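You operate a simulated robot arm through the tools that you are given. There is no shell and no other tool. Be economical: measure what you need, move in short steps, check, and stop when the job is done.

You are at the controls of a simulated two-armed robot. One attempt, no reset.

## Task
Take the yellow rag from the open top of the tool chest and put it on the green book. Stack the white carton priced "$50" from the right end of the work bench on top of the white carton priced "$40". Pick up the green can from the right end of the work bench with one hand, pass it to the other hand and put it on the top of the long table. Put the 38 MM blue carton from the left end of the work bench on top of the brown carton there and the 65 MM blue carton on the shelf under the work bench. Take the silver gauge and put it on the white gasket pack on the middle of the work bench. Pull the battery drawer open. Any order will do. Set down upright: green can, blue carton.

Only the result counts: the job must be done as asked and must still hold three seconds after the hand-in. Knocking over, shifting, dropping, spilling or breaking anything else fails it.

## Robot
Two 7-joint arms with two-finger grippers on one trunk, on a base that drives. Base frame: it is fixed to the floor where the robot stands at the start and does not move with it; the origin is under the middle of the robot, x ahead of it, y to its left, z up. Readings come in m, rad, newtons and seconds.
The left shoulder is at the start at [0.052, 0.216, 1.377], the right one opposite. With the tool pointing down near the work surface each hand reaches from about 0.1 to 0.76 m from the robot's upright axis, wherever it stands, measured 20 degrees to its own side. Places, roughly: battery drawer [-1.6, 7, 0.6]; blue carton [3.75, 5, 1]; brown carton [4.25, 5.25, 1]; gasket pack [4.25, 4, 0.75]; green book [1.25, 1.25, 0.75]; green can [4, 3.5, 1]; shelf under the work bench [4.1, 4.2, 0.2]; silver gauge [4, 5.5, 1]; top of the long table [0.9, 3.5, 0.7]; white carton [4, 2.75, 1]; yellow rag (11x10x4 cm) [0.6, 0.2, 1.2]. Payload 3.43 kg a hand.
Tool frame (each hand has its own): the origin (TCP) lies between the finger pads and is the grasp point; the fingertips stand 0.02 m ahead of it; z points along the fingers, y is the line along which they close. Largest opening 0.124 m; the body of the gripper starts 0.093 m behind the TCP.
Orientation is told as [roll, pitch, yaw] about the base's x, y, z axes, in that order, counted from this pose: with the fingers straight down and closing along the base's y, the tool's x points along the base's -x, its y along +y and its z along -z.

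## Interface
- The arms move only by the tool apply_moves. It takes "left_steps", "right_steps" or both (then of equal length, played together; a hand with none holds still); each is a list of rows, each a list of 2 entries, a list of its own where there are three numbers: the shift along the tool's x, y, z in units of 40 mm (1.0 is 40 mm), then the turn, a rotation vector about the tool's x, y, z in units of 6 degrees (1.0 is 6 degrees). In form: [[[tx, ty, tz], [ax, ay, az]], ...]. A call has 1 to 20 rows; each row shifts and turns the commanded pose from where the row before left it, along the tool's axes as they then stand. "left_grip" and "right_grip" are, for a hand that has rows, the opening in per cent of the stroke, from 0 (shut) to 100 (fully open), set as the call begins (left out, the last holds). A call with a number of a shift or a turn outside -1 to 1 is refused whole. Rows are played at 5 a second. More than 0.05 m and 0.15 rad between two rows, or a gripper value outside its range, and nothing of the call is played. A pose out of reach is approached as far as the arm can. The call stops where the force on the tool passes 40 N (or 10 N more than at its start, if that is more) or the arm is blocked; 0.2 s more then pass. The fingers move at their own pace (about 0.072 m/s each) and stop on an object; they squeeze with about 33 N. The grip force told is the motor's: it shows also when the fingers shut on nothing. Time passes only in rows, and 0.2 s behind the last, so rows that do not move let the fingers close. The reply holds the time, the measured pose of the TCP, the force on the tool along the base axes, the opening and the grip force, in the units named above and with some noise, with the torque about the TCP (base axes, N m) and any sound that the robot's microphone picked up.
- Cameras (640 x 400 px; columns grow to the right, rows downward): "scene" is now at [0.1741, 0.0156, 1.555]; the picture's right is [0.18, -0.98, 0.00], its down [-0.52, -0.10, -0.85] and it looks along [0.83, 0.15, -0.53] (base axes); focal length 252 px, centre (320, 200). "left" rides on the left gripper at [0.082, -0.014, -0.14] in its tool frame; the picture's right is [0.17, 0.99, 0.00], its down [-0.83, 0.14, -0.54] and it looks along [-0.53, 0.09, 0.84] (tool axes); focal length 243 px, centre (320, 200). "right" rides on the right gripper at [0.082, 0.014, -0.14] in its tool frame; the picture's right is [-0.17, 0.99, 0.00], its down [-0.83, -0.14, -0.54] and it looks along [-0.53, -0.09, 0.84] (tool axes); focal length 243 px, centre (320, 200). There is no depth. A picture from a camera that has moved, and an enlarged one, comes with that camera's place and axes in the base frame and with its lens. The place of the scene camera against the robot may be out by one fixed shift of up to 0.012 m in any direction.
- get_image(camera): a new picture of that camera. The clock stands still meanwhile.
- slide_trunk(by): slides the trunk up (or, below 0, down) by that many m; the arms and the scene camera ride with it, the base frame stays. It gives what a move gives, with no picture.
- base_move(legs): drives the robot by 1 to 6 legs, each [ahead, left, turn to the left] in m, m and rad, along the robot's own axes; the way and the turn of a leg run together, so that a leg with both is an arc; at most 1.5 m and 3.142 rad a leg. The arms and the cameras ride along, it lands a little off, and it stops where it bumps. It gives what a move gives.
- aim_head(pan, tilt): turns the head with the scene camera to pan (to the left, within 1.396 rad either way) and tilt (down, from -0.506 to 1.204), counted from straight ahead of the robot. It gives what a move gives.
- inspect(camera, box): a new picture of the part [left, top, right, bottom] of that camera's present view, enlarged. The clock stands still meanwhile.
- sign_off(): hands the job in; it is judged then, once.

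Go step by step. Nothing tells you exact positions but the pictures and the camera data: compare them with the known pose of the tool, close in by small moves and look again before you grip or let go. The budget is 207 turns and 190 pictures, counting those below and the enlarged ones. Unless the task says otherwise, let go and move clear before handing in.

The tools are called as a command line: name --argument value ..., lists and objects as JSON in quotes. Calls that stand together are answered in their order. apply_moves: Moves the arms, as the interface text tells. Its arguments: {"type":"object","properties":{"left_steps":{"type":"array"},"left_grip":{"type":"number"},"right_steps":{"type":"array"},"right_grip":{"type":"number"}},"required":[]} The other tools are called the same way: slide_trunk (by) slides the trunk up or down; base_move (legs) drives the base; aim_head (pan, tilt) turns the head that bears the scene camera; get_image (camera) takes a picture; inspect (camera, box) takes an enlarged picture of a part of a camera's view; sign_off () hands the job in.

At the start:

```text
time_s: 0.0
left_eef_pos: [0.4892, 0.385, 1.3252]
left_ee_rot: [0.001, 0.0, 0.0]
left_ft_force: [0.4, 0.7, 0.3]
left_moment: [0.02, -0.05, -0.01]
left_finger_gap: 0.1239
left_finger_force: 0.0
right_eef_pos: [0.3537, -0.0243, 1.3645]
right_ee_rot: [0.0, 0.001, 0.0]
right_ft_force: [-0.3, 0.5, -0.6]
right_moment: [0.0, 0.02, 0.0]
right_finger_gap: 0.1242
right_finger_force: 0.1
trunk travel left (down, up): [-0.525, 0.066]
robot x, y, heading: [-0.0003, -0.0002, 0.002]
head pan, tilt: [0.183, 0.562]
```

scene: 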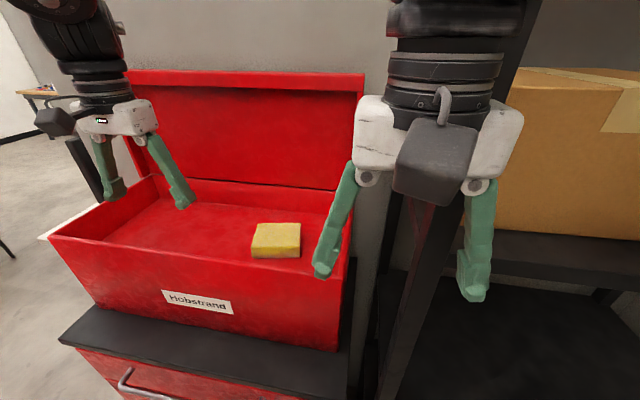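
right: 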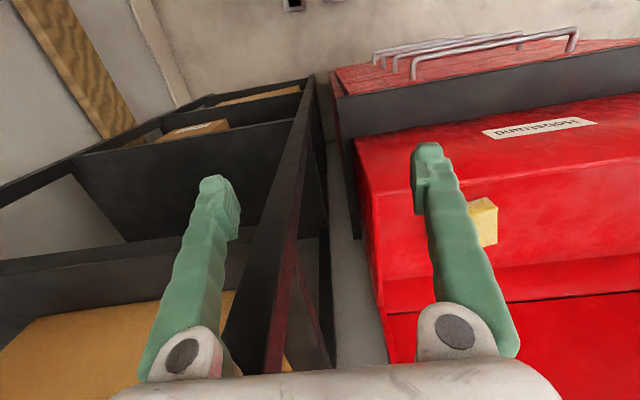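
left: 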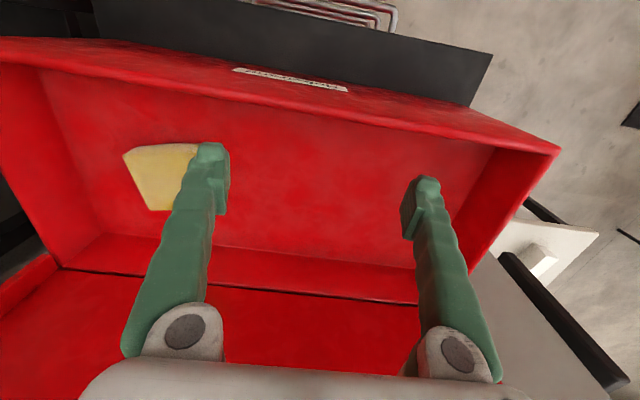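

The yellow rag sits in the open chest at about [0.586, 0.19, 1.17]. I'll bring the left hand above it and look again.

apply_moves --left_steps '[[[-0.486, -0.975, 0], [0, 0, 0]], [[-0.486, -0.975, 0], [0, 0, 0]], [[-0.486, -0.975, 0], [0, 0, 0]], [[-0.486, -0.975, 0], [0, 0, 0]], [[-0.486, -0.975, 0], [0, 0, 0]]]' --left_grip 100

get_image --camera "left"

get_image --camera "scene"

```text
time_s: 1.2
left_eef_pos: [0.5073, 0.2672, 1.2813]
left_ee_rot: [-0.004, -0.004, -0.001]
left_ft_force: [0.1, -0.2, 0.1]
left_moment: [-0.04, 0.02, 0.0]
left_finger_gap: 0.124
left_finger_force: 0.0
left hand out of reach, approached as far as the arm can: row 2, 3, 4, 5
right_eef_pos: [0.3537, -0.0252, 1.3636]
right_ee_rot: [0.0, 0.002, 0.001]
right_ft_force: [-0.5, -0.4, -0.3]
right_moment: [0.02, 0.0, 0.01]
right_finger_gap: 0.124
right_finger_force: 0.0
trunk travel left (down, up): [-0.525, 0.066]
robot x, y, heading: [0.0005, 0.0009, 0.001]
head pan, tilt: [0.183, 0.562]
```

```text
186 pictures are left
camera left: at [0.4258, 0.2547, 1.4214], right [-0.17, 0.99, -0.01], down [0.83, 0.14, 0.54], along [0.53, 0.08, -0.84], focal length 243 px, centre (320, 200)
```

left: 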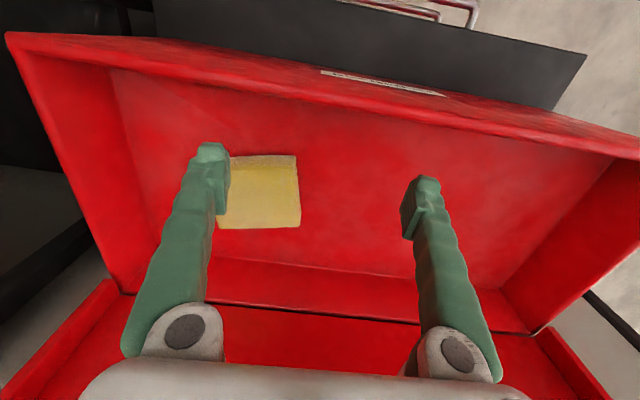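

```text
185 pictures are left
camera scene: at [0.1754, 0.0155, 1.5548], right [0.18, -0.98, 0.0], down [-0.53, -0.1, -0.85], along [0.83, 0.15, -0.53], focal length 252 px, centre (320, 200)
```

scene: 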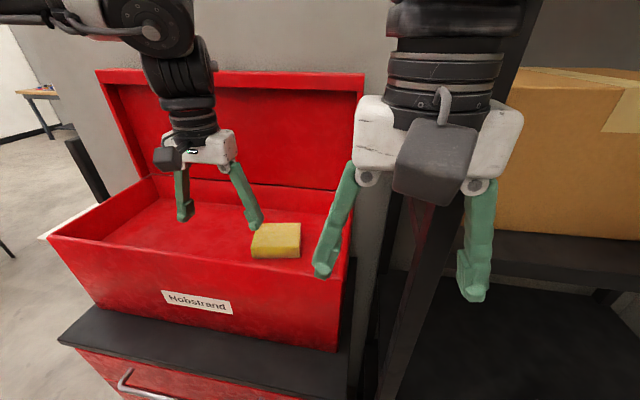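

The target is out of reach at this height, so I'll raise the trunk and try again.

slide_trunk --by 0.066

```text
time_s: 2.2
left_eef_pos: [0.4747, 0.27, 1.435]
left_ee_rot: [-0.006, -0.197, 0.0]
left_ft_force: [1.0, -0.2, 0.0]
left_moment: [0.04, 0.01, -0.04]
left_finger_gap: 0.1239
left_finger_force: 0.0
right_eef_pos: [0.3544, -0.0262, 1.4272]
right_ee_rot: [0.0, 0.001, -0.003]
right_ft_force: [0.1, -0.2, 0.2]
right_moment: [0.0, 0.05, 0.02]
right_finger_gap: 0.1241
right_finger_force: 0.0
trunk travel left (down, up): [-0.591, 0.0]
robot x, y, heading: [-0.0005, -0.0007, -0.0]
head pan, tilt: [0.183, 0.562]
```

The left hand tilted at its reach limit. I'll command it downwards, where the reach is better.

apply_moves --left_steps '[[[0, 0, 1], [0, 0, 0]], [[0, 0, 1], [0, 0, 0]]]'

```text
time_s: 2.9
left_eef_pos: [0.4897, 0.2676, 1.3575]
left_ee_rot: [-0.006, -0.199, -0.001]
left_ft_force: [-0.7, -0.3, 0.0]
left_moment: [-0.01, 0.01, -0.02]
left_finger_gap: 0.1243
left_finger_force: 0.0
right_eef_pos: [0.3549, -0.0248, 1.4285]
right_ee_rot: [0.0, 0.001, 0.0]
right_ft_force: [-0.3, -1.1, 0.9]
right_moment: [-0.01, 0.0, 0.01]
right_finger_gap: 0.1241
right_finger_force: 0.0
trunk travel left (down, up): [-0.591, 0.0]
robot x, y, heading: [0.0003, 0.001, 0.001]
head pan, tilt: [0.183, 0.562]
```

apply_moves --left_steps '[[[0, 0, 0], [0, 0.95, 0]], [[0, 0, 0], [0, 0.95, 0]], [[-0.6, -0.5, 0.5], [0, 0, 0]], [[-0.6, -0.5, 0.5], [0, 0, 0]], [[-0.6, -0.5, 0.5], [0, 0, 0]], [[-0.6, -0.45, 0.4], [0, 0, 0]]]'

get_image --camera "left"

get_image --camera "scene"

```text
time_s: 4.2
left_eef_pos: [0.4971, 0.2691, 1.2797]
left_ee_rot: [-0.011, -0.004, -0.003]
left_ft_force: [0.5, -0.7, 0.1]
left_moment: [-0.04, 0.03, -0.01]
left_finger_gap: 0.1237
left_finger_force: 0.1
left hand out of reach, approached as far as the arm can: row 2, 3, 4, 5, 6
right_eef_pos: [0.3528, -0.0238, 1.4307]
right_ee_rot: [-0.001, 0.001, -0.001]
right_ft_force: [0.3, -0.5, 0.2]
right_moment: [-0.02, -0.04, 0.02]
right_finger_gap: 0.1241
right_finger_force: 0.2
trunk travel left (down, up): [-0.591, 0.0]
robot x, y, heading: [0.0031, -0.0004, 0.004]
head pan, tilt: [0.183, 0.562]
```

```text
184 pictures are left
camera left: at [0.4144, 0.2565, 1.42], right [-0.16, 0.99, -0.01], down [0.83, 0.14, 0.54], along [0.54, 0.08, -0.84], focal length 243 px, centre (320, 200)
```

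left: 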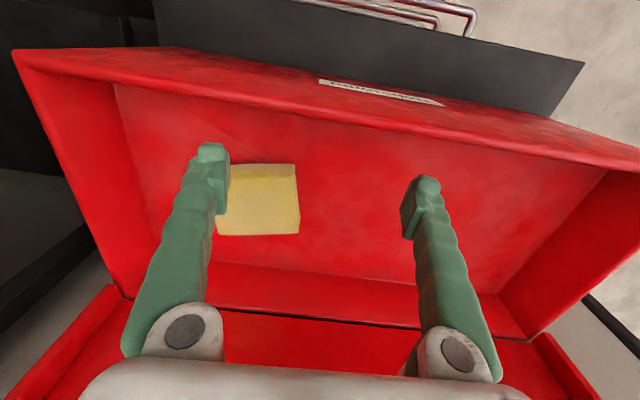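

```text
183 pictures are left
camera scene: at [0.1018, 0.0158, 1.6261], right [0.18, -0.98, 0.0], down [-0.52, -0.1, -0.85], along [0.83, 0.15, -0.53], focal length 252 px, centre (320, 200)
```

scene: 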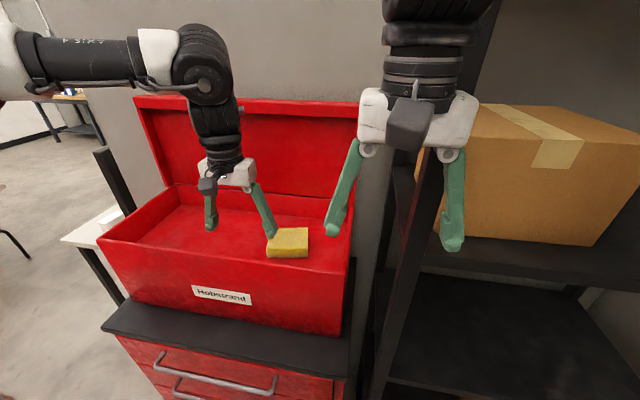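

The trunk lift also moved the shoulder back, so I need to stand closer. I'll look down to check the clearance to the cabinet.

slide_trunk --by -0.066

aim_head --pan 0.0 --tilt 1.2

get_image --camera "scene"

```text
time_s: 5.3
left_eef_pos: [0.498, 0.2678, 1.2156]
left_ee_rot: [-0.005, -0.002, 0.0]
left_ft_force: [0.0, -0.2, 0.4]
left_moment: [0.01, -0.03, 0.0]
left_finger_gap: 0.1242
left_finger_force: 0.1
right_eef_pos: [0.354, -0.0252, 1.3644]
right_ee_rot: [-0.002, -0.001, 0.001]
right_ft_force: [0.2, 0.1, -0.2]
right_moment: [-0.01, -0.03, 0.01]
right_finger_gap: 0.124
right_finger_force: 0.1
trunk travel left (down, up): [-0.525, 0.066]
robot x, y, heading: [-0.0019, -0.0023, -0.002]
head pan, tilt: [0.183, 0.562]
```

```text
time_s: 6.3
left_eef_pos: [0.4984, 0.2677, 1.2142]
left_ee_rot: [-0.004, -0.003, 0.0]
left_ft_force: [-0.7, -0.5, -0.1]
left_moment: [-0.01, 0.01, 0.02]
left_finger_gap: 0.124
left_finger_force: 0.1
right_eef_pos: [0.3542, -0.0255, 1.3639]
right_ee_rot: [0.001, -0.001, 0.001]
right_ft_force: [0.6, 0.1, 0.5]
right_moment: [0.01, 0.04, 0.02]
right_finger_gap: 0.1242
right_finger_force: 0.1
trunk travel left (down, up): [-0.525, 0.066]
robot x, y, heading: [-0.0, -0.001, 0.002]
head pan, tilt: [0.0, 1.201]
```

```text
182 pictures are left
camera scene: at [0.1422, -0.0005, 1.5068], right [0.0, -1.0, 0.0], down [-0.93, 0.0, -0.36], along [0.36, 0.0, -0.93], focal length 252 px, centre (320, 200)
```

scene: 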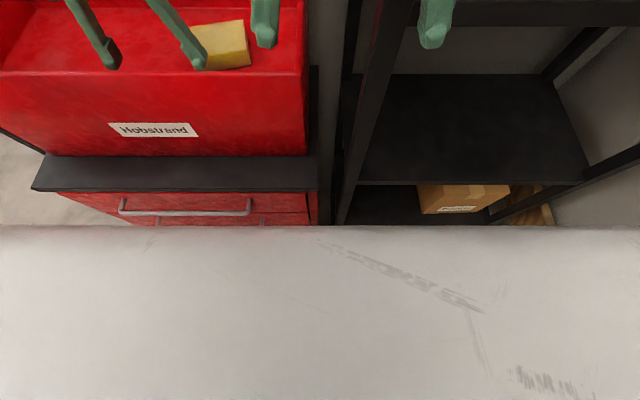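

I'll test the reach again at this lower height, with a small sideways move above the rag.

apply_moves --left_steps '[[[0, 0, -0.8], [0, 0, 0]], [[0, -0.9, 0], [0, 0, 0]], [[0, -0.9, 0], [0, 0, 0]]]'

```text
time_s: 7.1
left_eef_pos: [0.4891, 0.2344, 1.2403]
left_ee_rot: [-0.01, -0.002, -0.002]
left_ft_force: [-0.7, -0.5, -0.2]
left_moment: [0.01, 0.0, -0.02]
left_finger_gap: 0.124
left_finger_force: 0.0
left hand out of reach, approached as far as the arm can: row 2, 3
right_eef_pos: [0.3536, -0.025, 1.3634]
right_ee_rot: [-0.001, 0.0, 0.0]
right_ft_force: [-0.7, -0.5, -0.3]
right_moment: [0.02, 0.01, 0.01]
right_finger_gap: 0.124
right_finger_force: 0.1
trunk travel left (down, up): [-0.525, 0.066]
robot x, y, heading: [0.0033, -0.0, -0.002]
head pan, tilt: [0.0, 1.201]
```

The limit seems to be the wrist, so I'll tilt the fingers forward by about 18° and move over the rag.

apply_moves --left_steps '[[[0, 0, 0], [0, -1, 0]], [[0, 0, 0], [0, -1, 0]], [[0, 0, 0], [0, -1, 0]], [[-0.67, -0.33, 0.13], [0, 0, 0]], [[-0.67, -0.33, 0.13], [0, 0, 0]], [[-0.67, -0.33, 0.13], [0, 0, 0]]]'

get_image --camera "left"

get_image --camera "scene"

```text
time_s: 8.5
left_eef_pos: [0.5783, 0.2314, 1.2667]
left_ee_rot: [-0.01, -0.315, 0.001]
left_ft_force: [0.1, 0.9, -0.4]
left_moment: [-0.06, 0.09, -0.03]
left_finger_gap: 0.124
left_finger_force: 0.1
left hand out of reach, approached as far as the arm can: row 3
right_eef_pos: [0.3579, -0.0239, 1.363]
right_ee_rot: [-0.001, 0.003, 0.0]
right_ft_force: [0.5, -0.1, -0.7]
right_moment: [-0.03, 0.05, 0.0]
right_finger_gap: 0.1241
right_finger_force: 0.1
trunk travel left (down, up): [-0.525, 0.066]
robot x, y, heading: [0.0025, 0.0034, 0.006]
head pan, tilt: [0.0, 1.201]
```

```text
181 pictures are left
camera left: at [0.4568, 0.2181, 1.3744], right [-0.16, 0.99, -0.06], down [0.62, 0.15, 0.77], along [0.77, 0.08, -0.64], focal length 243 px, centre (320, 200)
```

left: 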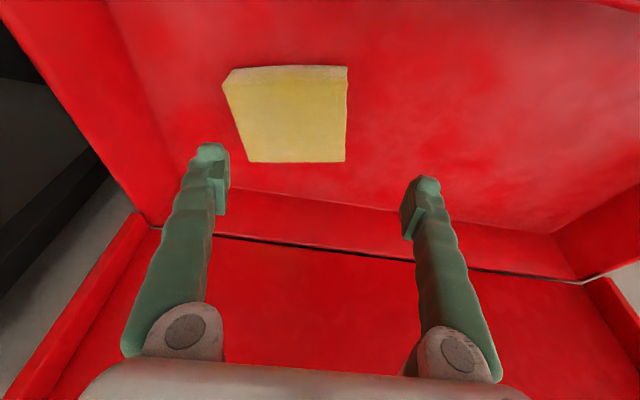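

```text
180 pictures are left
camera scene: at [0.1454, 0.0015, 1.5063], right [0.0, -1.0, 0.0], down [-0.93, 0.0, -0.36], along [0.36, 0.0, -0.93], focal length 252 px, centre (320, 200)
```

scene: 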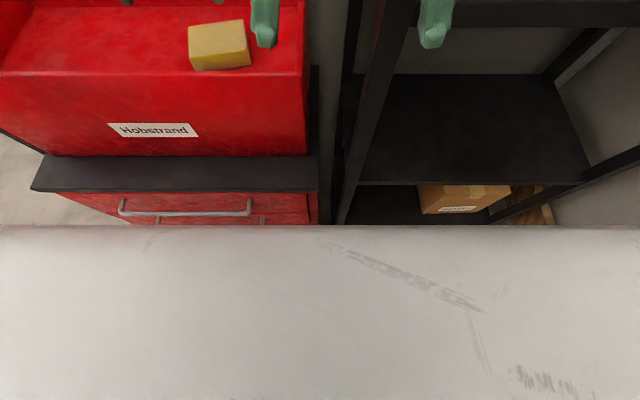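

inspect --camera "left" --box '[200, 40, 380, 180]'

inspect --camera "scene" --box '[160, 0, 310, 100]'

```text
2.86 times, centred on (290, 110) of left
camera zoom: at [0.4568, 0.2181, 1.3744], right [-0.16, 0.99, -0.06], down [0.62, 0.15, 0.77], along [0.77, 0.08, -0.64], focal length 693 px, centre (406, 457)
```

zoom: 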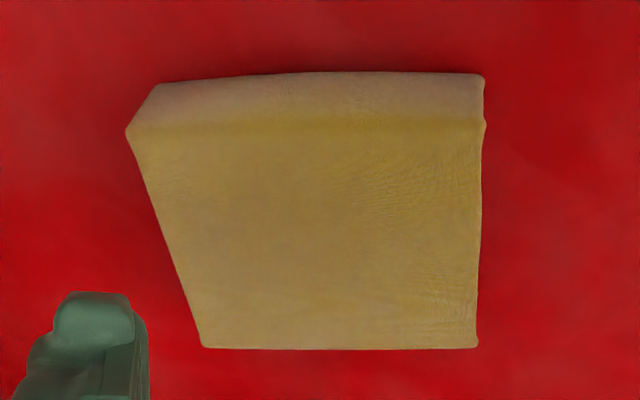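

```text
4.00 times, centred on (235, 50) of scene
camera zoom: at [0.1454, 0.0015, 1.5063], right [0.0, -1.0, 0.0], down [-0.93, 0.0, -0.36], along [0.36, 0.0, -0.93], focal length 1007 px, centre (660, 800)
```

zoom: 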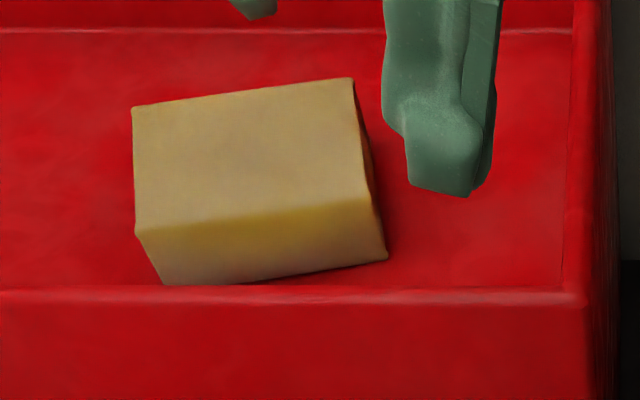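

The rag's centre is at about [0.60, 0.20], its top at 1.17, and it is turned about 12°. I'll align the hand above it.

apply_moves --left_steps '[[[0, 0, 0], [0, 0, -1]], [[0, 0, 0], [0, 0, -1.0]], [[0, -0.41, 0.64], [0, 0, 0]], [[0, -0.41, 0.64], [0, 0, 0]]]'

get_image --camera "left"

```text
time_s: 9.5
left_eef_pos: [0.5953, 0.2272, 1.2168]
left_ee_rot: [-0.077, -0.306, 0.221]
left_ft_force: [0.0, -0.7, -0.5]
left_moment: [0.01, 0.01, 0.0]
left_finger_gap: 0.1242
left_finger_force: 0.2
left hand out of reach, approached as far as the arm can: row 1, 2, 3, 4
right_eef_pos: [0.3542, -0.0262, 1.3633]
right_ee_rot: [0.001, -0.001, 0.0]
right_ft_force: [0.4, -0.4, -0.7]
right_moment: [-0.03, 0.0, 0.0]
right_finger_gap: 0.1241
right_finger_force: 0.1
trunk travel left (down, up): [-0.525, 0.066]
robot x, y, heading: [-0.0026, -0.0004, -0.002]
head pan, tilt: [0.0, 1.201]
```

```text
177 pictures are left
camera left: at [0.4781, 0.1983, 1.327], right [-0.35, 0.93, -0.12], down [0.58, 0.31, 0.75], along [0.74, 0.19, -0.65], focal length 243 px, centre (320, 200)
```

left: 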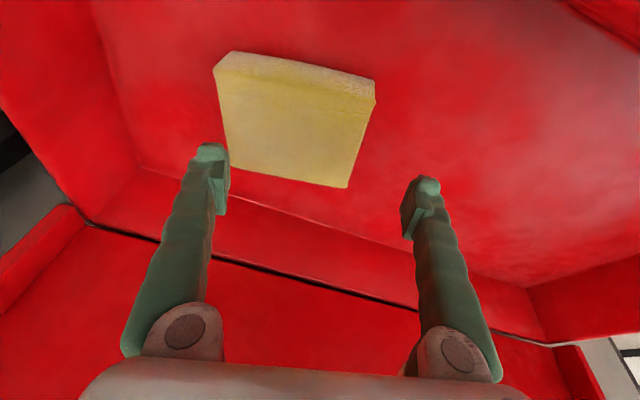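

The hand is limited sideways, so I'll shift the base 3 cm to the right, which carries the hand over the rag.

base_move --legs '[[0, -0.03, 0]]'

get_image --camera "left"

```text
time_s: 10.6
left_eef_pos: [0.5942, 0.1999, 1.2182]
left_ee_rot: [-0.079, -0.307, 0.219]
left_ft_force: [0.3, 0.5, 0.1]
left_moment: [-0.02, -0.01, -0.01]
left_finger_gap: 0.1239
left_finger_force: 0.0
right_eef_pos: [0.354, -0.0541, 1.3633]
right_ee_rot: [-0.002, -0.001, -0.001]
right_ft_force: [-0.1, 0.7, 0.0]
right_moment: [0.0, 0.03, 0.0]
right_finger_gap: 0.124
right_finger_force: 0.0
trunk travel left (down, up): [-0.525, 0.066]
robot x, y, heading: [0.002, -0.0266, -0.001]
head pan, tilt: [0.0, 1.201]
```

```text
176 pictures are left
camera left: at [0.4774, 0.1706, 1.3271], right [-0.35, 0.93, -0.12], down [0.58, 0.32, 0.75], along [0.74, 0.19, -0.65], focal length 243 px, centre (320, 200)
```

left: 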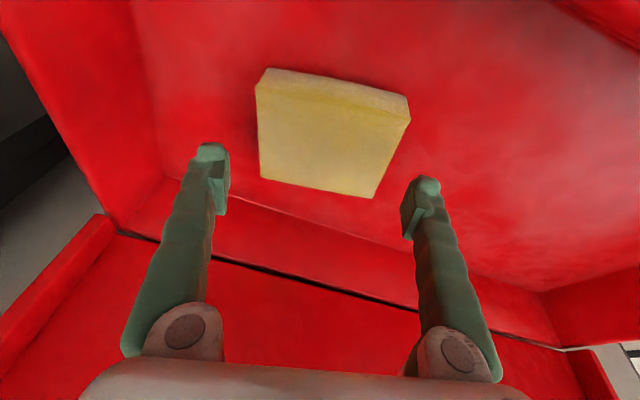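

The hand now lines up with the rag. I'll descend.

apply_moves --left_steps '[[[0.09, 0.02, 0.48], [0, 0, 0]], [[0.09, 0.02, 0.48], [0, 0, 0]], [[0.09, 0.02, 0.48], [0, 0, 0]]]'

get_image --camera "left"

```text
time_s: 11.4
left_eef_pos: [0.6028, 0.1964, 1.1614]
left_ee_rot: [-0.077, -0.306, 0.221]
left_ft_force: [0.0, 0.3, 0.2]
left_moment: [-0.01, -0.01, 0.02]
left_finger_gap: 0.124
left_finger_force: 0.0
right_eef_pos: [0.3543, -0.0548, 1.3633]
right_ee_rot: [0.0, -0.001, -0.001]
right_ft_force: [0.2, -0.8, -0.6]
right_moment: [0.03, -0.01, -0.02]
right_finger_gap: 0.1245
right_finger_force: 0.0
trunk travel left (down, up): [-0.525, 0.066]
robot x, y, heading: [0.002, -0.0317, -0.004]
head pan, tilt: [0.0, 1.201]
```

```text
175 pictures are left
camera left: at [0.485, 0.1672, 1.2709], right [-0.35, 0.93, -0.12], down [0.58, 0.31, 0.75], along [0.74, 0.19, -0.65], focal length 243 px, centre (320, 200)
```

left: 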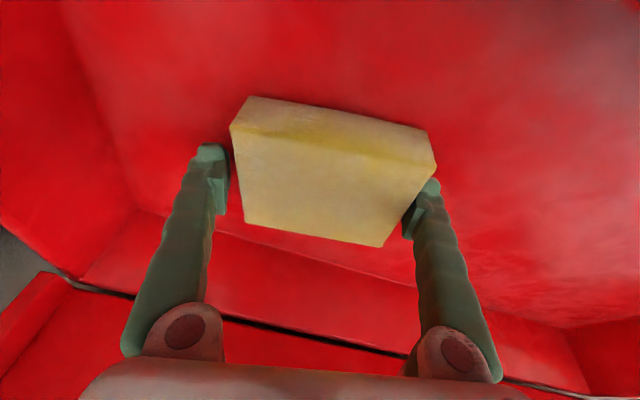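

The fingers straddle the rag. I'll close and lift slightly.

apply_moves --left_steps '[[[0, 0, 0.1], [0, 0, 0]], [[0, 0, 0], [0, 0, 0]], [[0, 0, 0], [0, 0, 0]], [[0, 0, 0], [0, 0, 0]], [[0, 0, -0.6], [0, 0, 0]], [[0, 0, -0.8], [0, 0, 0]]]' --left_grip 0

get_image --camera "left"

```text
time_s: 12.8
left_eef_pos: [0.5892, 0.2012, 1.2111]
left_ee_rot: [-0.076, -0.304, 0.216]
left_ft_force: [0.6, -0.1, 1.0]
left_moment: [-0.03, 0.0, 0.01]
left_finger_gap: 0.1155
left_finger_force: 32.8
left hand out of reach, approached as far as the arm can: row 6
right_eef_pos: [0.3532, -0.0548, 1.3644]
right_ee_rot: [-0.001, -0.002, 0.0]
right_ft_force: [0.4, -0.4, 0.8]
right_moment: [-0.02, 0.0, 0.01]
right_finger_gap: 0.1239
right_finger_force: 0.1
trunk travel left (down, up): [-0.525, 0.066]
robot x, y, heading: [-0.0007, -0.0301, 0.002]
head pan, tilt: [0.0, 1.201]
```

```text
174 pictures are left
camera left: at [0.472, 0.1725, 1.3212], right [-0.34, 0.93, -0.12], down [0.58, 0.31, 0.75], along [0.74, 0.19, -0.65], focal length 243 px, centre (320, 200)
```

left: 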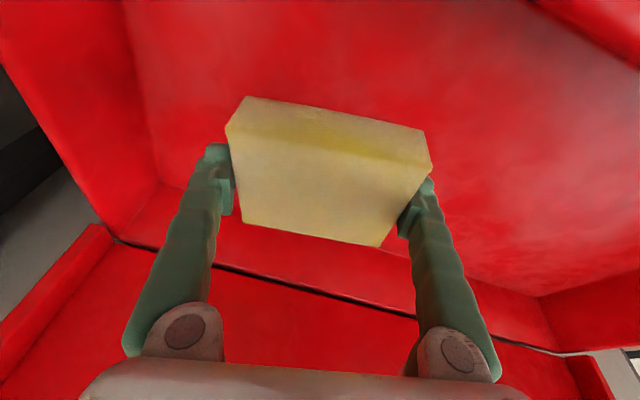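

The rag is held. I'll raise the trunk to clear the rim, which is at about 1.20.

slide_trunk --by 0.066

get_image --camera "left"

```text
time_s: 13.9
left_eef_pos: [0.576, 0.2022, 1.3543]
left_ee_rot: [-0.113, -0.447, 0.233]
left_ft_force: [-0.3, 0.1, -0.6]
left_moment: [0.01, -0.02, 0.03]
left_finger_gap: 0.1154
left_finger_force: 33.2
right_eef_pos: [0.3526, -0.0553, 1.4288]
right_ee_rot: [0.0, 0.001, 0.0]
right_ft_force: [1.3, -0.3, 0.3]
right_moment: [-0.02, 0.02, 0.01]
right_finger_gap: 0.1239
right_finger_force: 0.0
trunk travel left (down, up): [-0.591, 0.0]
robot x, y, heading: [-0.0046, -0.0322, -0.004]
head pan, tilt: [0.0, 1.201]
```

```text
173 pictures are left
camera left: at [0.4453, 0.1735, 1.4462], right [-0.32, 0.93, -0.17], down [0.46, 0.32, 0.83], along [0.82, 0.19, -0.53], focal length 243 px, centre (320, 200)
```

left: 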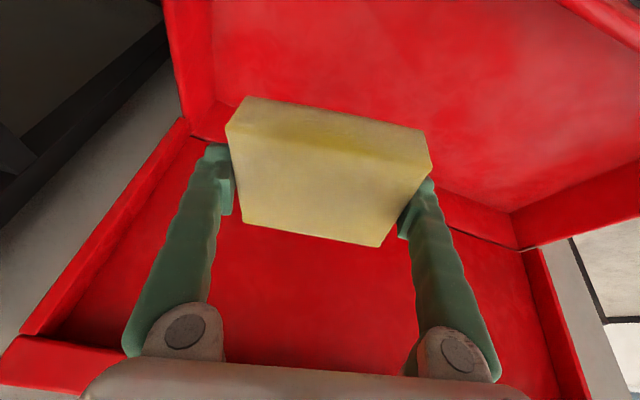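

The rag is clear of the rim. I'll back off a little, then look around.

base_move --legs '[[-0.35, 0, 0]]'

aim_head --pan 0.9 --tilt 0.5

get_image --camera "scene"

```text
time_s: 16.6
left_eef_pos: [0.2265, 0.2016, 1.3533]
left_ee_rot: [-0.113, -0.445, 0.231]
left_ft_force: [0.1, 0.0, 0.1]
left_moment: [0.0, -0.01, 0.01]
left_finger_gap: 0.115
left_finger_force: 33.2
right_eef_pos: [0.0026, -0.0555, 1.4285]
right_ee_rot: [-0.001, 0.001, -0.002]
right_ft_force: [0.3, 0.3, 0.3]
right_moment: [-0.02, -0.01, -0.02]
right_finger_gap: 0.1242
right_finger_force: 0.0
trunk travel left (down, up): [-0.591, 0.0]
robot x, y, heading: [-0.3518, -0.0292, -0.004]
head pan, tilt: [0.0, 1.201]
```

```text
time_s: 17.8
left_eef_pos: [0.2259, 0.2006, 1.3548]
left_ee_rot: [-0.115, -0.446, 0.232]
left_ft_force: [-0.5, -0.6, -0.6]
left_moment: [-0.02, -0.01, -0.01]
left_finger_gap: 0.1147
left_finger_force: 32.7
right_eef_pos: [0.0013, -0.0567, 1.4303]
right_ee_rot: [0.0, 0.0, -0.004]
right_ft_force: [0.6, -0.8, 0.8]
right_moment: [0.01, 0.03, 0.05]
right_finger_gap: 0.124
right_finger_force: 0.0
trunk travel left (down, up): [-0.591, 0.0]
robot x, y, heading: [-0.3529, -0.0305, -0.003]
head pan, tilt: [0.901, 0.499]
```

```text
172 pictures are left
camera scene: at [-0.2821, 0.0412, 1.6317], right [0.78, -0.62, 0.0], down [-0.3, -0.37, -0.88], along [0.55, 0.69, -0.48], focal length 252 px, centre (320, 200)
```

scene: 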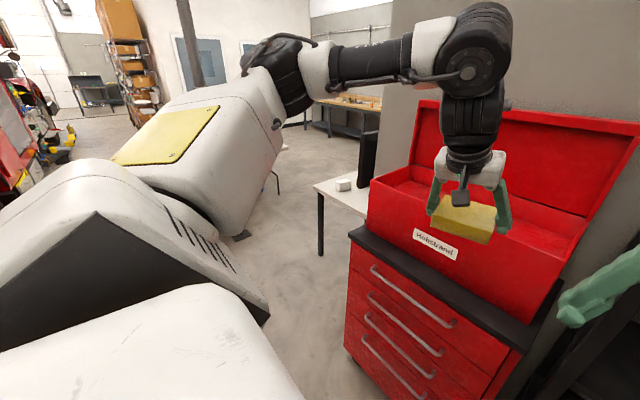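

aim_head --pan 1.39 --tilt 0.3

get_image --camera "scene"

```text
time_s: 18.7
left_eef_pos: [0.2258, 0.2006, 1.3547]
left_ee_rot: [-0.112, -0.447, 0.231]
left_ft_force: [-0.1, 1.4, 0.0]
left_moment: [0.01, 0.0, -0.01]
left_finger_gap: 0.115
left_finger_force: 33.1
right_eef_pos: [0.0006, -0.0558, 1.4287]
right_ee_rot: [0.0, 0.001, -0.005]
right_ft_force: [0.7, 0.2, -0.4]
right_moment: [0.0, -0.01, -0.02]
right_finger_gap: 0.1243
right_finger_force: 0.0
trunk travel left (down, up): [-0.591, 0.0]
robot x, y, heading: [-0.3544, -0.0295, -0.008]
head pan, tilt: [1.389, 0.3]
```

```text
171 pictures are left
camera scene: at [-0.3223, 0.0619, 1.6502], right [0.98, -0.18, 0.0], down [-0.05, -0.29, -0.96], along [0.18, 0.94, -0.3], focal length 252 px, centre (320, 200)
```

scene: 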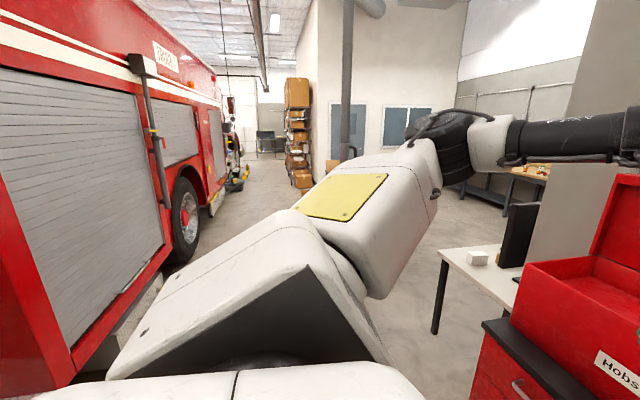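

The aisle on the left looks clear. I'll drive sideways until I'm in front of the desk, then look for the green book.

base_move --legs '[[0, 1.3, 0]]'

aim_head --pan 0.0 --tilt 0.4

get_image --camera "scene"

```text
time_s: 35.7
left_eef_pos: [0.2144, 1.4737, 1.355]
left_ee_rot: [-0.113, -0.447, 0.248]
left_ft_force: [-0.3, -0.1, -0.8]
left_moment: [0.02, -0.01, 0.01]
left_finger_gap: 0.1125
left_finger_force: 33.0
right_eef_pos: [-0.0062, 1.213, 1.4301]
right_ee_rot: [0.001, 0.001, 0.015]
right_ft_force: [0.6, 0.4, 0.7]
right_moment: [-0.01, 0.01, 0.0]
right_finger_gap: 0.124
right_finger_force: 0.0
trunk travel left (down, up): [-0.591, 0.0]
robot x, y, heading: [-0.3608, 1.2351, 0.014]
head pan, tilt: [1.389, 0.3]
```

```text
time_s: 37.2
left_eef_pos: [0.2144, 1.4739, 1.3539]
left_ee_rot: [-0.116, -0.447, 0.247]
left_ft_force: [-0.1, -0.4, -1.1]
left_moment: [-0.02, 0.02, 0.03]
left_finger_gap: 0.1124
left_finger_force: 33.2
right_eef_pos: [-0.0055, 1.2125, 1.4294]
right_ee_rot: [-0.002, -0.001, 0.014]
right_ft_force: [-0.3, 0.3, -0.2]
right_moment: [0.0, -0.01, -0.01]
right_finger_gap: 0.1237
right_finger_force: 0.0
trunk travel left (down, up): [-0.591, 0.0]
robot x, y, heading: [-0.3622, 1.233, 0.012]
head pan, tilt: [0.0, 0.4]
```

```text
170 pictures are left
camera scene: at [-0.2542, 1.2336, 1.641], right [0.02, -1.0, 0.0], down [-0.39, -0.01, -0.92], along [0.92, 0.01, -0.39], focal length 252 px, centre (320, 200)
```

scene: 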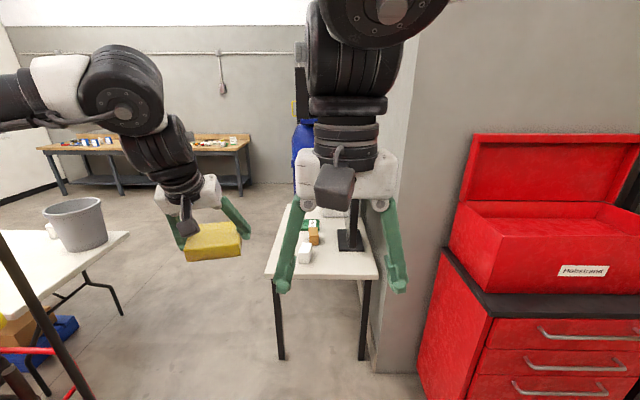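

The book is on the narrow desk at about [1.3, 1.3]. I'll look to the left at the long table before entering the aisle between them.

aim_head --pan 0.75 --tilt 0.5

get_image --camera "scene"

get_image --camera "right"

```text
time_s: 38.3
left_eef_pos: [0.2138, 1.4732, 1.3552]
left_ee_rot: [-0.114, -0.446, 0.246]
left_ft_force: [0.0, 0.3, -0.9]
left_moment: [0.02, 0.0, -0.05]
left_finger_gap: 0.1125
left_finger_force: 32.9
right_eef_pos: [-0.0062, 1.2127, 1.4302]
right_ee_rot: [0.001, 0.0, 0.013]
right_ft_force: [-0.7, -0.7, 0.1]
right_moment: [0.04, 0.02, 0.02]
right_finger_gap: 0.1239
right_finger_force: 0.1
trunk travel left (down, up): [-0.591, 0.0]
robot x, y, heading: [-0.357, 1.2316, 0.014]
head pan, tilt: [0.75, 0.499]
```

```text
169 pictures are left
camera scene: at [-0.2811, 1.2951, 1.6318], right [0.69, -0.72, 0.0], down [-0.35, -0.33, -0.88], along [0.63, 0.61, -0.48], focal length 252 px, centre (320, 200)
```

scene: 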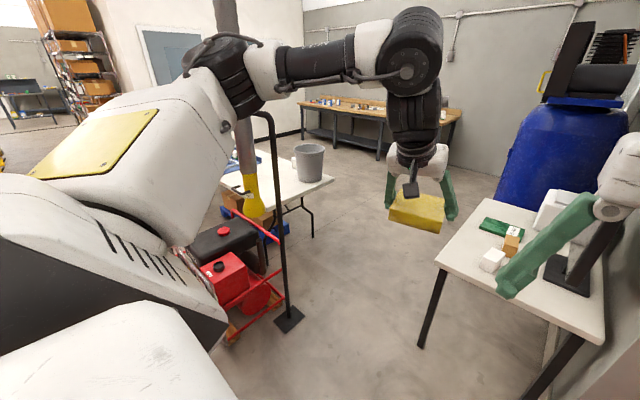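

```text
168 pictures are left
camera right: at [-0.09, 1.2244, 1.5697], right [0.15, 0.99, 0.0], down [0.83, -0.13, 0.54], along [0.53, -0.08, -0.84], focal length 243 px, centre (320, 200)
```

right: 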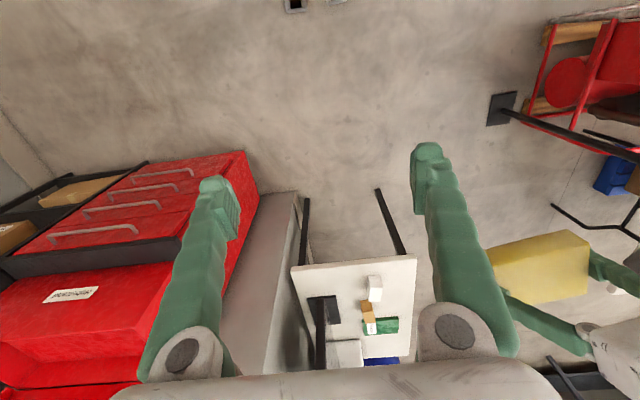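

A tall pole stands at about [0.41, 2.30]. I'll turn to face −y here, back up to y≈1.85 and then slide sideways (+x) past the pole.

base_move --legs '[[0, 0, -1.584], [-0.6, 0, 0]]'

aim_head --pan 1.3 --tilt 0.6

get_image --camera "scene"

```text
time_s: 47.7
left_eef_pos: [-0.129, 1.2641, 1.3543]
left_ee_rot: [-0.113, -0.446, -1.318]
left_ft_force: [0.3, 0.8, -0.8]
left_moment: [0.01, -0.01, -0.04]
left_finger_gap: 0.1114
left_finger_force: 32.7
right_eef_pos: [-0.3913, 1.4813, 1.4284]
right_ee_rot: [-0.001, 0.003, -1.553]
right_ft_force: [0.0, 0.5, 0.1]
right_moment: [0.0, 0.0, -0.01]
right_finger_gap: 0.1241
right_finger_force: 0.1
trunk travel left (down, up): [-0.591, 0.0]
robot x, y, heading: [-0.3715, 1.8392, -1.547]
head pan, tilt: [0.75, 0.499]
```

```text
time_s: 48.7
left_eef_pos: [-0.1279, 1.2661, 1.3561]
left_ee_rot: [-0.116, -0.444, -1.318]
left_ft_force: [0.1, 1.1, -0.3]
left_moment: [0.02, -0.01, 0.01]
left_finger_gap: 0.1111
left_finger_force: 33.2
right_eef_pos: [-0.3915, 1.4836, 1.4306]
right_ee_rot: [-0.001, 0.0, -1.552]
right_ft_force: [-0.4, -0.9, 0.6]
right_moment: [0.0, -0.03, 0.01]
right_finger_gap: 0.1239
right_finger_force: 0.0
trunk travel left (down, up): [-0.591, 0.0]
robot x, y, heading: [-0.3725, 1.8382, -1.551]
head pan, tilt: [1.3, 0.6]
```

```text
167 pictures are left
camera scene: at [-0.2791, 1.8099, 1.6228], right [-0.25, -0.97, 0.0], down [-0.55, 0.14, -0.83], along [0.8, -0.21, -0.56], focal length 252 px, centre (320, 200)
```

scene: 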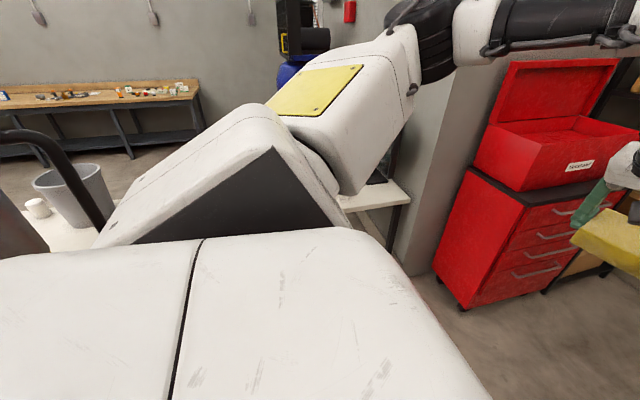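

I'll keep y≈1.75, so the back clears the pole and the front clears the desk, and slide in +x in stages.

base_move --legs '[[0.09, 0, -0.022], [0, 0.75, 0]]'

aim_head --pan 0.9 --tilt 0.8

get_image --camera "scene"

```text
time_s: 60.0
left_eef_pos: [0.6236, 1.1756, 1.3548]
left_ee_rot: [-0.113, -0.446, -1.33]
left_ft_force: [0.4, -0.1, -1.0]
left_moment: [-0.03, 0.02, 0.01]
left_finger_gap: 0.1106
left_finger_force: 33.1
right_eef_pos: [0.364, 1.3985, 1.4293]
right_ee_rot: [0.0, 0.001, -1.566]
right_ft_force: [0.1, -0.9, -0.2]
right_moment: [0.02, 0.01, 0.0]
right_finger_gap: 0.124
right_finger_force: 0.1
trunk travel left (down, up): [-0.591, 0.0]
robot x, y, heading: [0.3871, 1.7543, -1.567]
head pan, tilt: [1.3, 0.6]
```

```text
time_s: 60.9
left_eef_pos: [0.6231, 1.176, 1.3557]
left_ee_rot: [-0.117, -0.448, -1.332]
left_ft_force: [0.3, 1.0, -0.4]
left_moment: [0.02, 0.0, 0.01]
left_finger_gap: 0.111
left_finger_force: 32.7
right_eef_pos: [0.3646, 1.3988, 1.4297]
right_ee_rot: [0.001, 0.001, -1.566]
right_ft_force: [-0.8, -0.2, -0.8]
right_moment: [-0.01, 0.0, -0.04]
right_finger_gap: 0.124
right_finger_force: 0.1
trunk travel left (down, up): [-0.591, 0.0]
robot x, y, heading: [0.3889, 1.7512, -1.566]
head pan, tilt: [0.901, 0.799]
```

```text
166 pictures are left
camera scene: at [0.4591, 1.6962, 1.6059], right [-0.62, -0.79, 0.0], down [-0.56, 0.44, -0.7], along [0.55, -0.43, -0.72], focal length 252 px, centre (320, 200)
```

scene: 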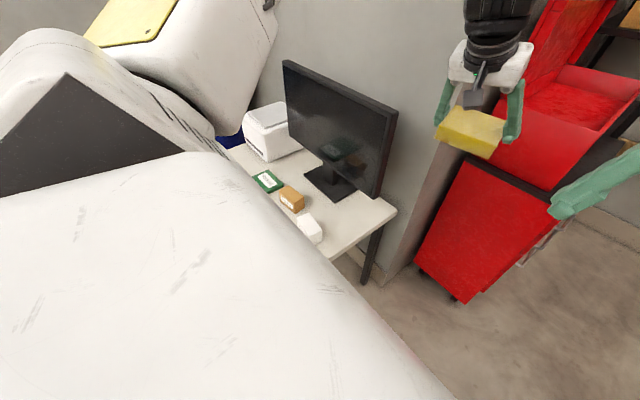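

The monitor top is near 1.25, so I'll pull the held rag inward and up before sliding on.

apply_moves --left_steps '[[[0.7, 0.2, -0.6], [0, 0, 0]], [[0.7, 0.2, -0.6], [0, 0, 0]], [[0.7, 0.2, -0.6], [0, 0, 0]]]'

base_move --legs '[[0, 0.75, 0]]'

aim_head --pan 0.2 --tilt 0.9

get_image --camera "scene"

```text
time_s: 61.7
left_eef_pos: [0.6662, 1.2393, 1.3986]
left_ee_rot: [-0.112, -0.445, -1.339]
left_ft_force: [-0.4, 0.0, -0.6]
left_moment: [-0.02, 0.03, -0.02]
left_finger_gap: 0.1107
left_finger_force: 32.9
left hand out of reach, approached as far as the arm can: row 1, 2, 3
right_eef_pos: [0.3643, 1.3995, 1.4299]
right_ee_rot: [0.0, -0.002, -1.565]
right_ft_force: [0.2, 0.1, 0.4]
right_moment: [-0.06, 0.03, -0.02]
right_finger_gap: 0.1241
right_finger_force: 0.0
trunk travel left (down, up): [-0.591, 0.0]
robot x, y, heading: [0.3858, 1.7524, -1.565]
head pan, tilt: [0.901, 0.799]
```

```text
time_s: 66.8
left_eef_pos: [0.977, 1.2428, 1.3958]
left_ee_rot: [-0.114, -0.44, -1.335]
left_ft_force: [-0.1, 0.6, -1.4]
left_moment: [-0.01, 0.08, -0.03]
left_finger_gap: 0.1105
left_finger_force: 32.7
right_eef_pos: [0.675, 1.4031, 1.4305]
right_ee_rot: [-0.001, 0.001, -1.563]
right_ft_force: [-0.2, 0.1, -0.4]
right_moment: [0.03, 0.07, 0.01]
right_finger_gap: 0.1241
right_finger_force: 0.0
trunk travel left (down, up): [-0.591, 0.0]
robot x, y, heading: [0.6928, 1.757, -1.561]
head pan, tilt: [0.901, 0.799]
stopped in leg 1: the robot was blocked; the commanded pose is now the measured one
```

```text
time_s: 67.9
left_eef_pos: [0.9721, 1.2453, 1.397]
left_ee_rot: [-0.114, -0.442, -1.335]
left_ft_force: [0.3, -0.2, 0.0]
left_moment: [-0.01, 0.0, -0.03]
left_finger_gap: 0.1106
left_finger_force: 32.9
right_eef_pos: [0.6692, 1.4047, 1.4293]
right_ee_rot: [0.0, -0.001, -1.562]
right_ft_force: [-0.7, 0.1, -0.6]
right_moment: [-0.01, -0.01, 0.01]
right_finger_gap: 0.124
right_finger_force: 0.1
trunk travel left (down, up): [-0.591, 0.0]
robot x, y, heading: [0.691, 1.7593, -1.559]
head pan, tilt: [0.201, 0.901]
```

```text
165 pictures are left
camera scene: at [0.7154, 1.6778, 1.598], right [-0.98, -0.21, 0.0], down [-0.16, 0.77, -0.62], along [0.13, -0.61, -0.78], focal length 252 px, centre (320, 200)
```

scene: 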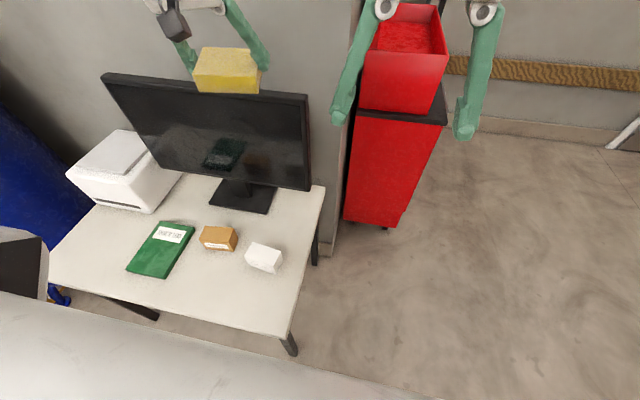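

The base bumped near the desk's corner leg at about [0.81, 1.58], and nothing seems moved. The book is at about [1.375, 1.38]. I'll back off a little and slide on.

base_move --legs '[[-0.13, 0, -0.012], [0, 0.5, 0]]'

aim_head --pan 0.1 --tilt 0.9

get_image --camera "scene"

```text
time_s: 76.1
left_eef_pos: [1.4778, 1.3812, 1.3971]
left_ee_rot: [-0.113, -0.443, -1.327]
left_ft_force: [0.3, -0.5, -0.2]
left_moment: [0.0, -0.04, -0.04]
left_finger_gap: 0.1103
left_finger_force: 32.4
right_eef_pos: [1.1737, 1.5397, 1.4292]
right_ee_rot: [0.0, 0.0, -1.556]
right_ft_force: [-0.8, -0.6, -0.4]
right_moment: [0.03, -0.01, -0.01]
right_finger_gap: 0.124
right_finger_force: 0.1
trunk travel left (down, up): [-0.591, 0.0]
robot x, y, heading: [1.1953, 1.891, -1.553]
head pan, tilt: [0.201, 0.901]
```

```text
time_s: 76.8
left_eef_pos: [1.4771, 1.3822, 1.3976]
left_ee_rot: [-0.114, -0.443, -1.325]
left_ft_force: [0.1, 0.0, -0.4]
left_moment: [0.01, 0.0, 0.01]
left_finger_gap: 0.1105
left_finger_force: 33.3
right_eef_pos: [1.1741, 1.5387, 1.4295]
right_ee_rot: [0.0, 0.0, -1.555]
right_ft_force: [0.3, 0.2, 0.2]
right_moment: [0.01, 0.0, 0.04]
right_finger_gap: 0.1244
right_finger_force: 0.1
trunk travel left (down, up): [-0.591, 0.0]
robot x, y, heading: [1.1931, 1.8914, -1.553]
head pan, tilt: [0.099, 0.901]
```

```text
164 pictures are left
camera scene: at [1.2104, 1.8122, 1.598], right [-0.99, -0.12, 0.0], down [-0.09, 0.78, -0.62], along [0.07, -0.62, -0.78], focal length 252 px, centre (320, 200)
```

scene: 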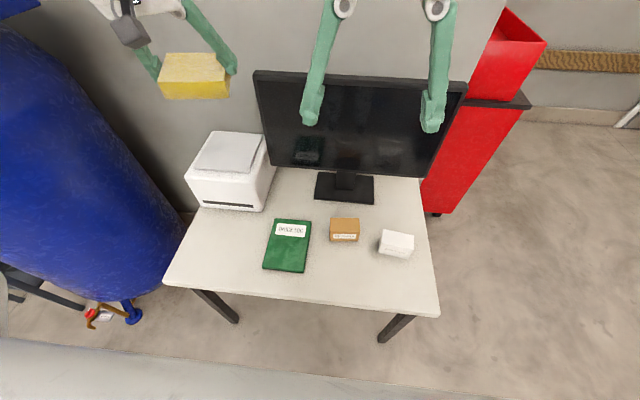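

The book's centre is at about [1.378, 1.38], aligned with the desk. I'll lower the trunk, then straighten the hand.

slide_trunk --by -0.35

apply_moves --left_steps '[[[0, 0, 0], [-0.14, 0.65, 0]], [[0, 0, 0], [-0.14, 0.65, 0]], [[0, 0, 0], [0.23, 0.05, 0.73]], [[0, 0, 0], [0.23, 0.05, 0.73]], [[0, 0, 0], [0.23, 0.05, 0.73]]]'

get_image --camera "scene"

get_image --camera "left"

```text
time_s: 79.9
left_eef_pos: [1.4793, 1.3716, 0.8025]
left_ee_rot: [-0.003, 0.079, -1.353]
left_ft_force: [2.2, 11.7, 25.6]
left_moment: [-0.76, 1.03, -0.43]
left_finger_gap: 0.1128
left_finger_force: 33.0
right_eef_pos: [1.1751, 1.5224, 1.0686]
right_ee_rot: [0.007, 0.091, -1.553]
right_ft_force: [1.1, -0.8, -0.5]
right_moment: [0.07, 0.0, -0.02]
right_finger_gap: 0.1242
right_finger_force: 0.0
trunk travel left (down, up): [-0.25, 0.34]
robot x, y, heading: [1.1978, 1.8924, -1.552]
head pan, tilt: [0.099, 0.901]
stopped: the force on the tool passed its limit at 45 N (the readings are from after the stop); the commanded pose is now the measured one
```

```text
time_s: 81.1
left_eef_pos: [1.4801, 1.3715, 0.7991]
left_ee_rot: [-0.093, 0.228, -1.585]
left_ft_force: [0.2, -0.7, -0.4]
left_moment: [-0.01, -0.02, 0.0]
left_finger_gap: 0.1123
left_finger_force: 33.2
right_eef_pos: [1.176, 1.5213, 1.0687]
right_ee_rot: [0.005, 0.092, -1.554]
right_ft_force: [-0.3, -0.1, 0.5]
right_moment: [0.01, -0.01, 0.0]
right_finger_gap: 0.1242
right_finger_force: 0.0
trunk travel left (down, up): [-0.25, 0.34]
robot x, y, heading: [1.198, 1.8924, -1.553]
head pan, tilt: [0.099, 0.901]
```

```text
163 pictures are left
camera scene: at [1.2136, 1.647, 1.2364], right [-0.99, -0.12, 0.0], down [-0.09, 0.78, -0.62], along [0.07, -0.62, -0.78], focal length 252 px, centre (320, 200)
```

scene: 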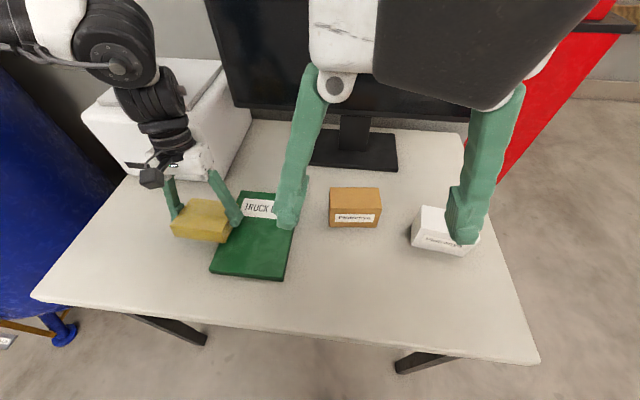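

```text
162 pictures are left
camera left: at [1.4802, 1.4196, 0.9552], right [0.98, 0.17, -0.05], down [0.18, -0.93, 0.32], along [0.0, -0.33, -0.95], focal length 243 px, centre (320, 200)
```

left: 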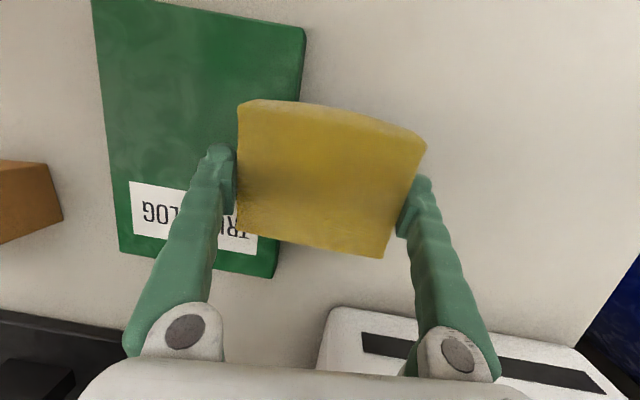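

The trunk slide lowered the hand much further than expected, and the rag touched the desk beside the book. I'll check the rag and the book closely.

inspect --camera "scene" --box '[120, 130, 320, 290]'

```text
2.50 times, centred on (220, 210) of scene
camera zoom: at [1.2136, 1.647, 1.2364], right [-0.99, -0.12, 0.0], down [-0.09, 0.78, -0.62], along [0.07, -0.62, -0.78], focal length 629 px, centre (570, 175)
```

zoom: 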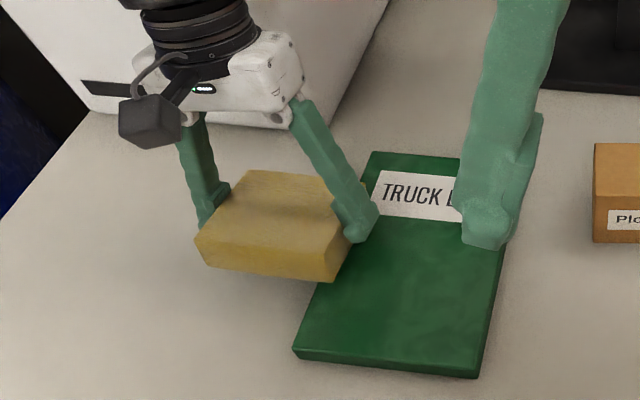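

The rag turned in the grip when it touched the desk. I'll lift, level it (about 9°) and move it over the book.

apply_moves --left_steps '[[[0.19, -0.075, -0.81], [0, 0, 0]], [[0.19, -0.075, -0.81], [0, 0, 0]], [[0.19, -0.075, -0.81], [0, 0, 0]], [[0, 0, 0], [0, -0.75, 0]], [[0, 0, 0], [0, -0.75, 0]], [[0, -0.85, 0], [0, 0, 0]], [[0, -0.85, 0], [0, 0, 0]], [[0, -0.85, 0], [0, 0, 0]]]'

get_image --camera "left"

get_image --camera "scene"

```text
time_s: 82.9
left_eef_pos: [1.3914, 1.3726, 0.9079]
left_ee_rot: [-0.092, 0.069, -1.565]
left_ft_force: [0.3, 0.2, -0.4]
left_moment: [0.0, -0.03, 0.01]
left_finger_gap: 0.1125
left_finger_force: 32.8
left hand out of reach, approached as far as the arm can: row 8
right_eef_pos: [1.1766, 1.5192, 1.0677]
right_ee_rot: [0.004, 0.092, -1.553]
right_ft_force: [-0.6, 0.0, -0.9]
right_moment: [-0.01, -0.02, 0.0]
right_finger_gap: 0.1239
right_finger_force: 0.1
trunk travel left (down, up): [-0.25, 0.34]
robot x, y, heading: [1.1918, 1.8911, -1.551]
head pan, tilt: [0.099, 0.901]
```

```text
160 pictures are left
camera left: at [1.391, 1.4439, 1.054], right [0.98, 0.18, -0.08], down [0.19, -0.86, 0.46], along [0.01, -0.47, -0.88], focal length 243 px, centre (320, 200)
```

left: 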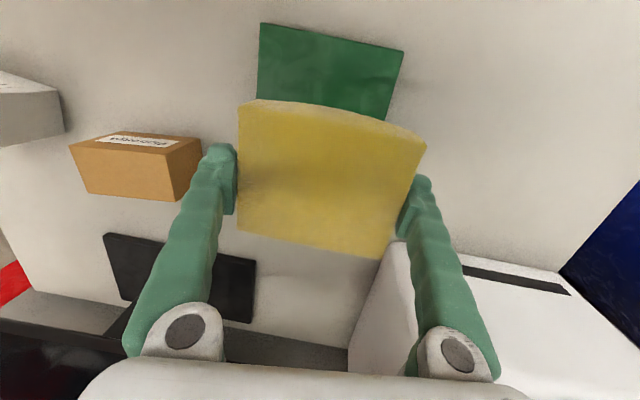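

```text
159 pictures are left
camera scene: at [1.2139, 1.6456, 1.2363], right [-0.99, -0.12, 0.0], down [-0.09, 0.78, -0.62], along [0.07, -0.62, -0.78], focal length 252 px, centre (320, 200)
```

scene: 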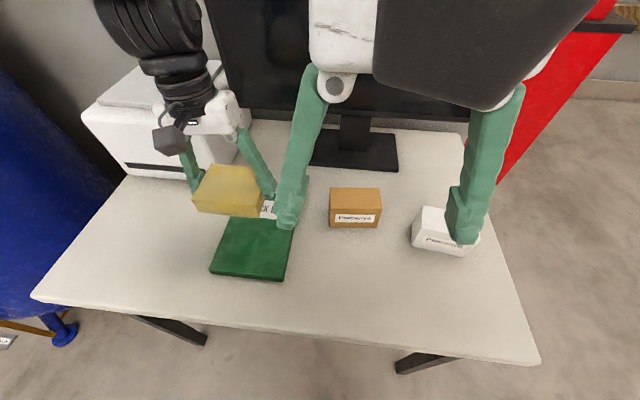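

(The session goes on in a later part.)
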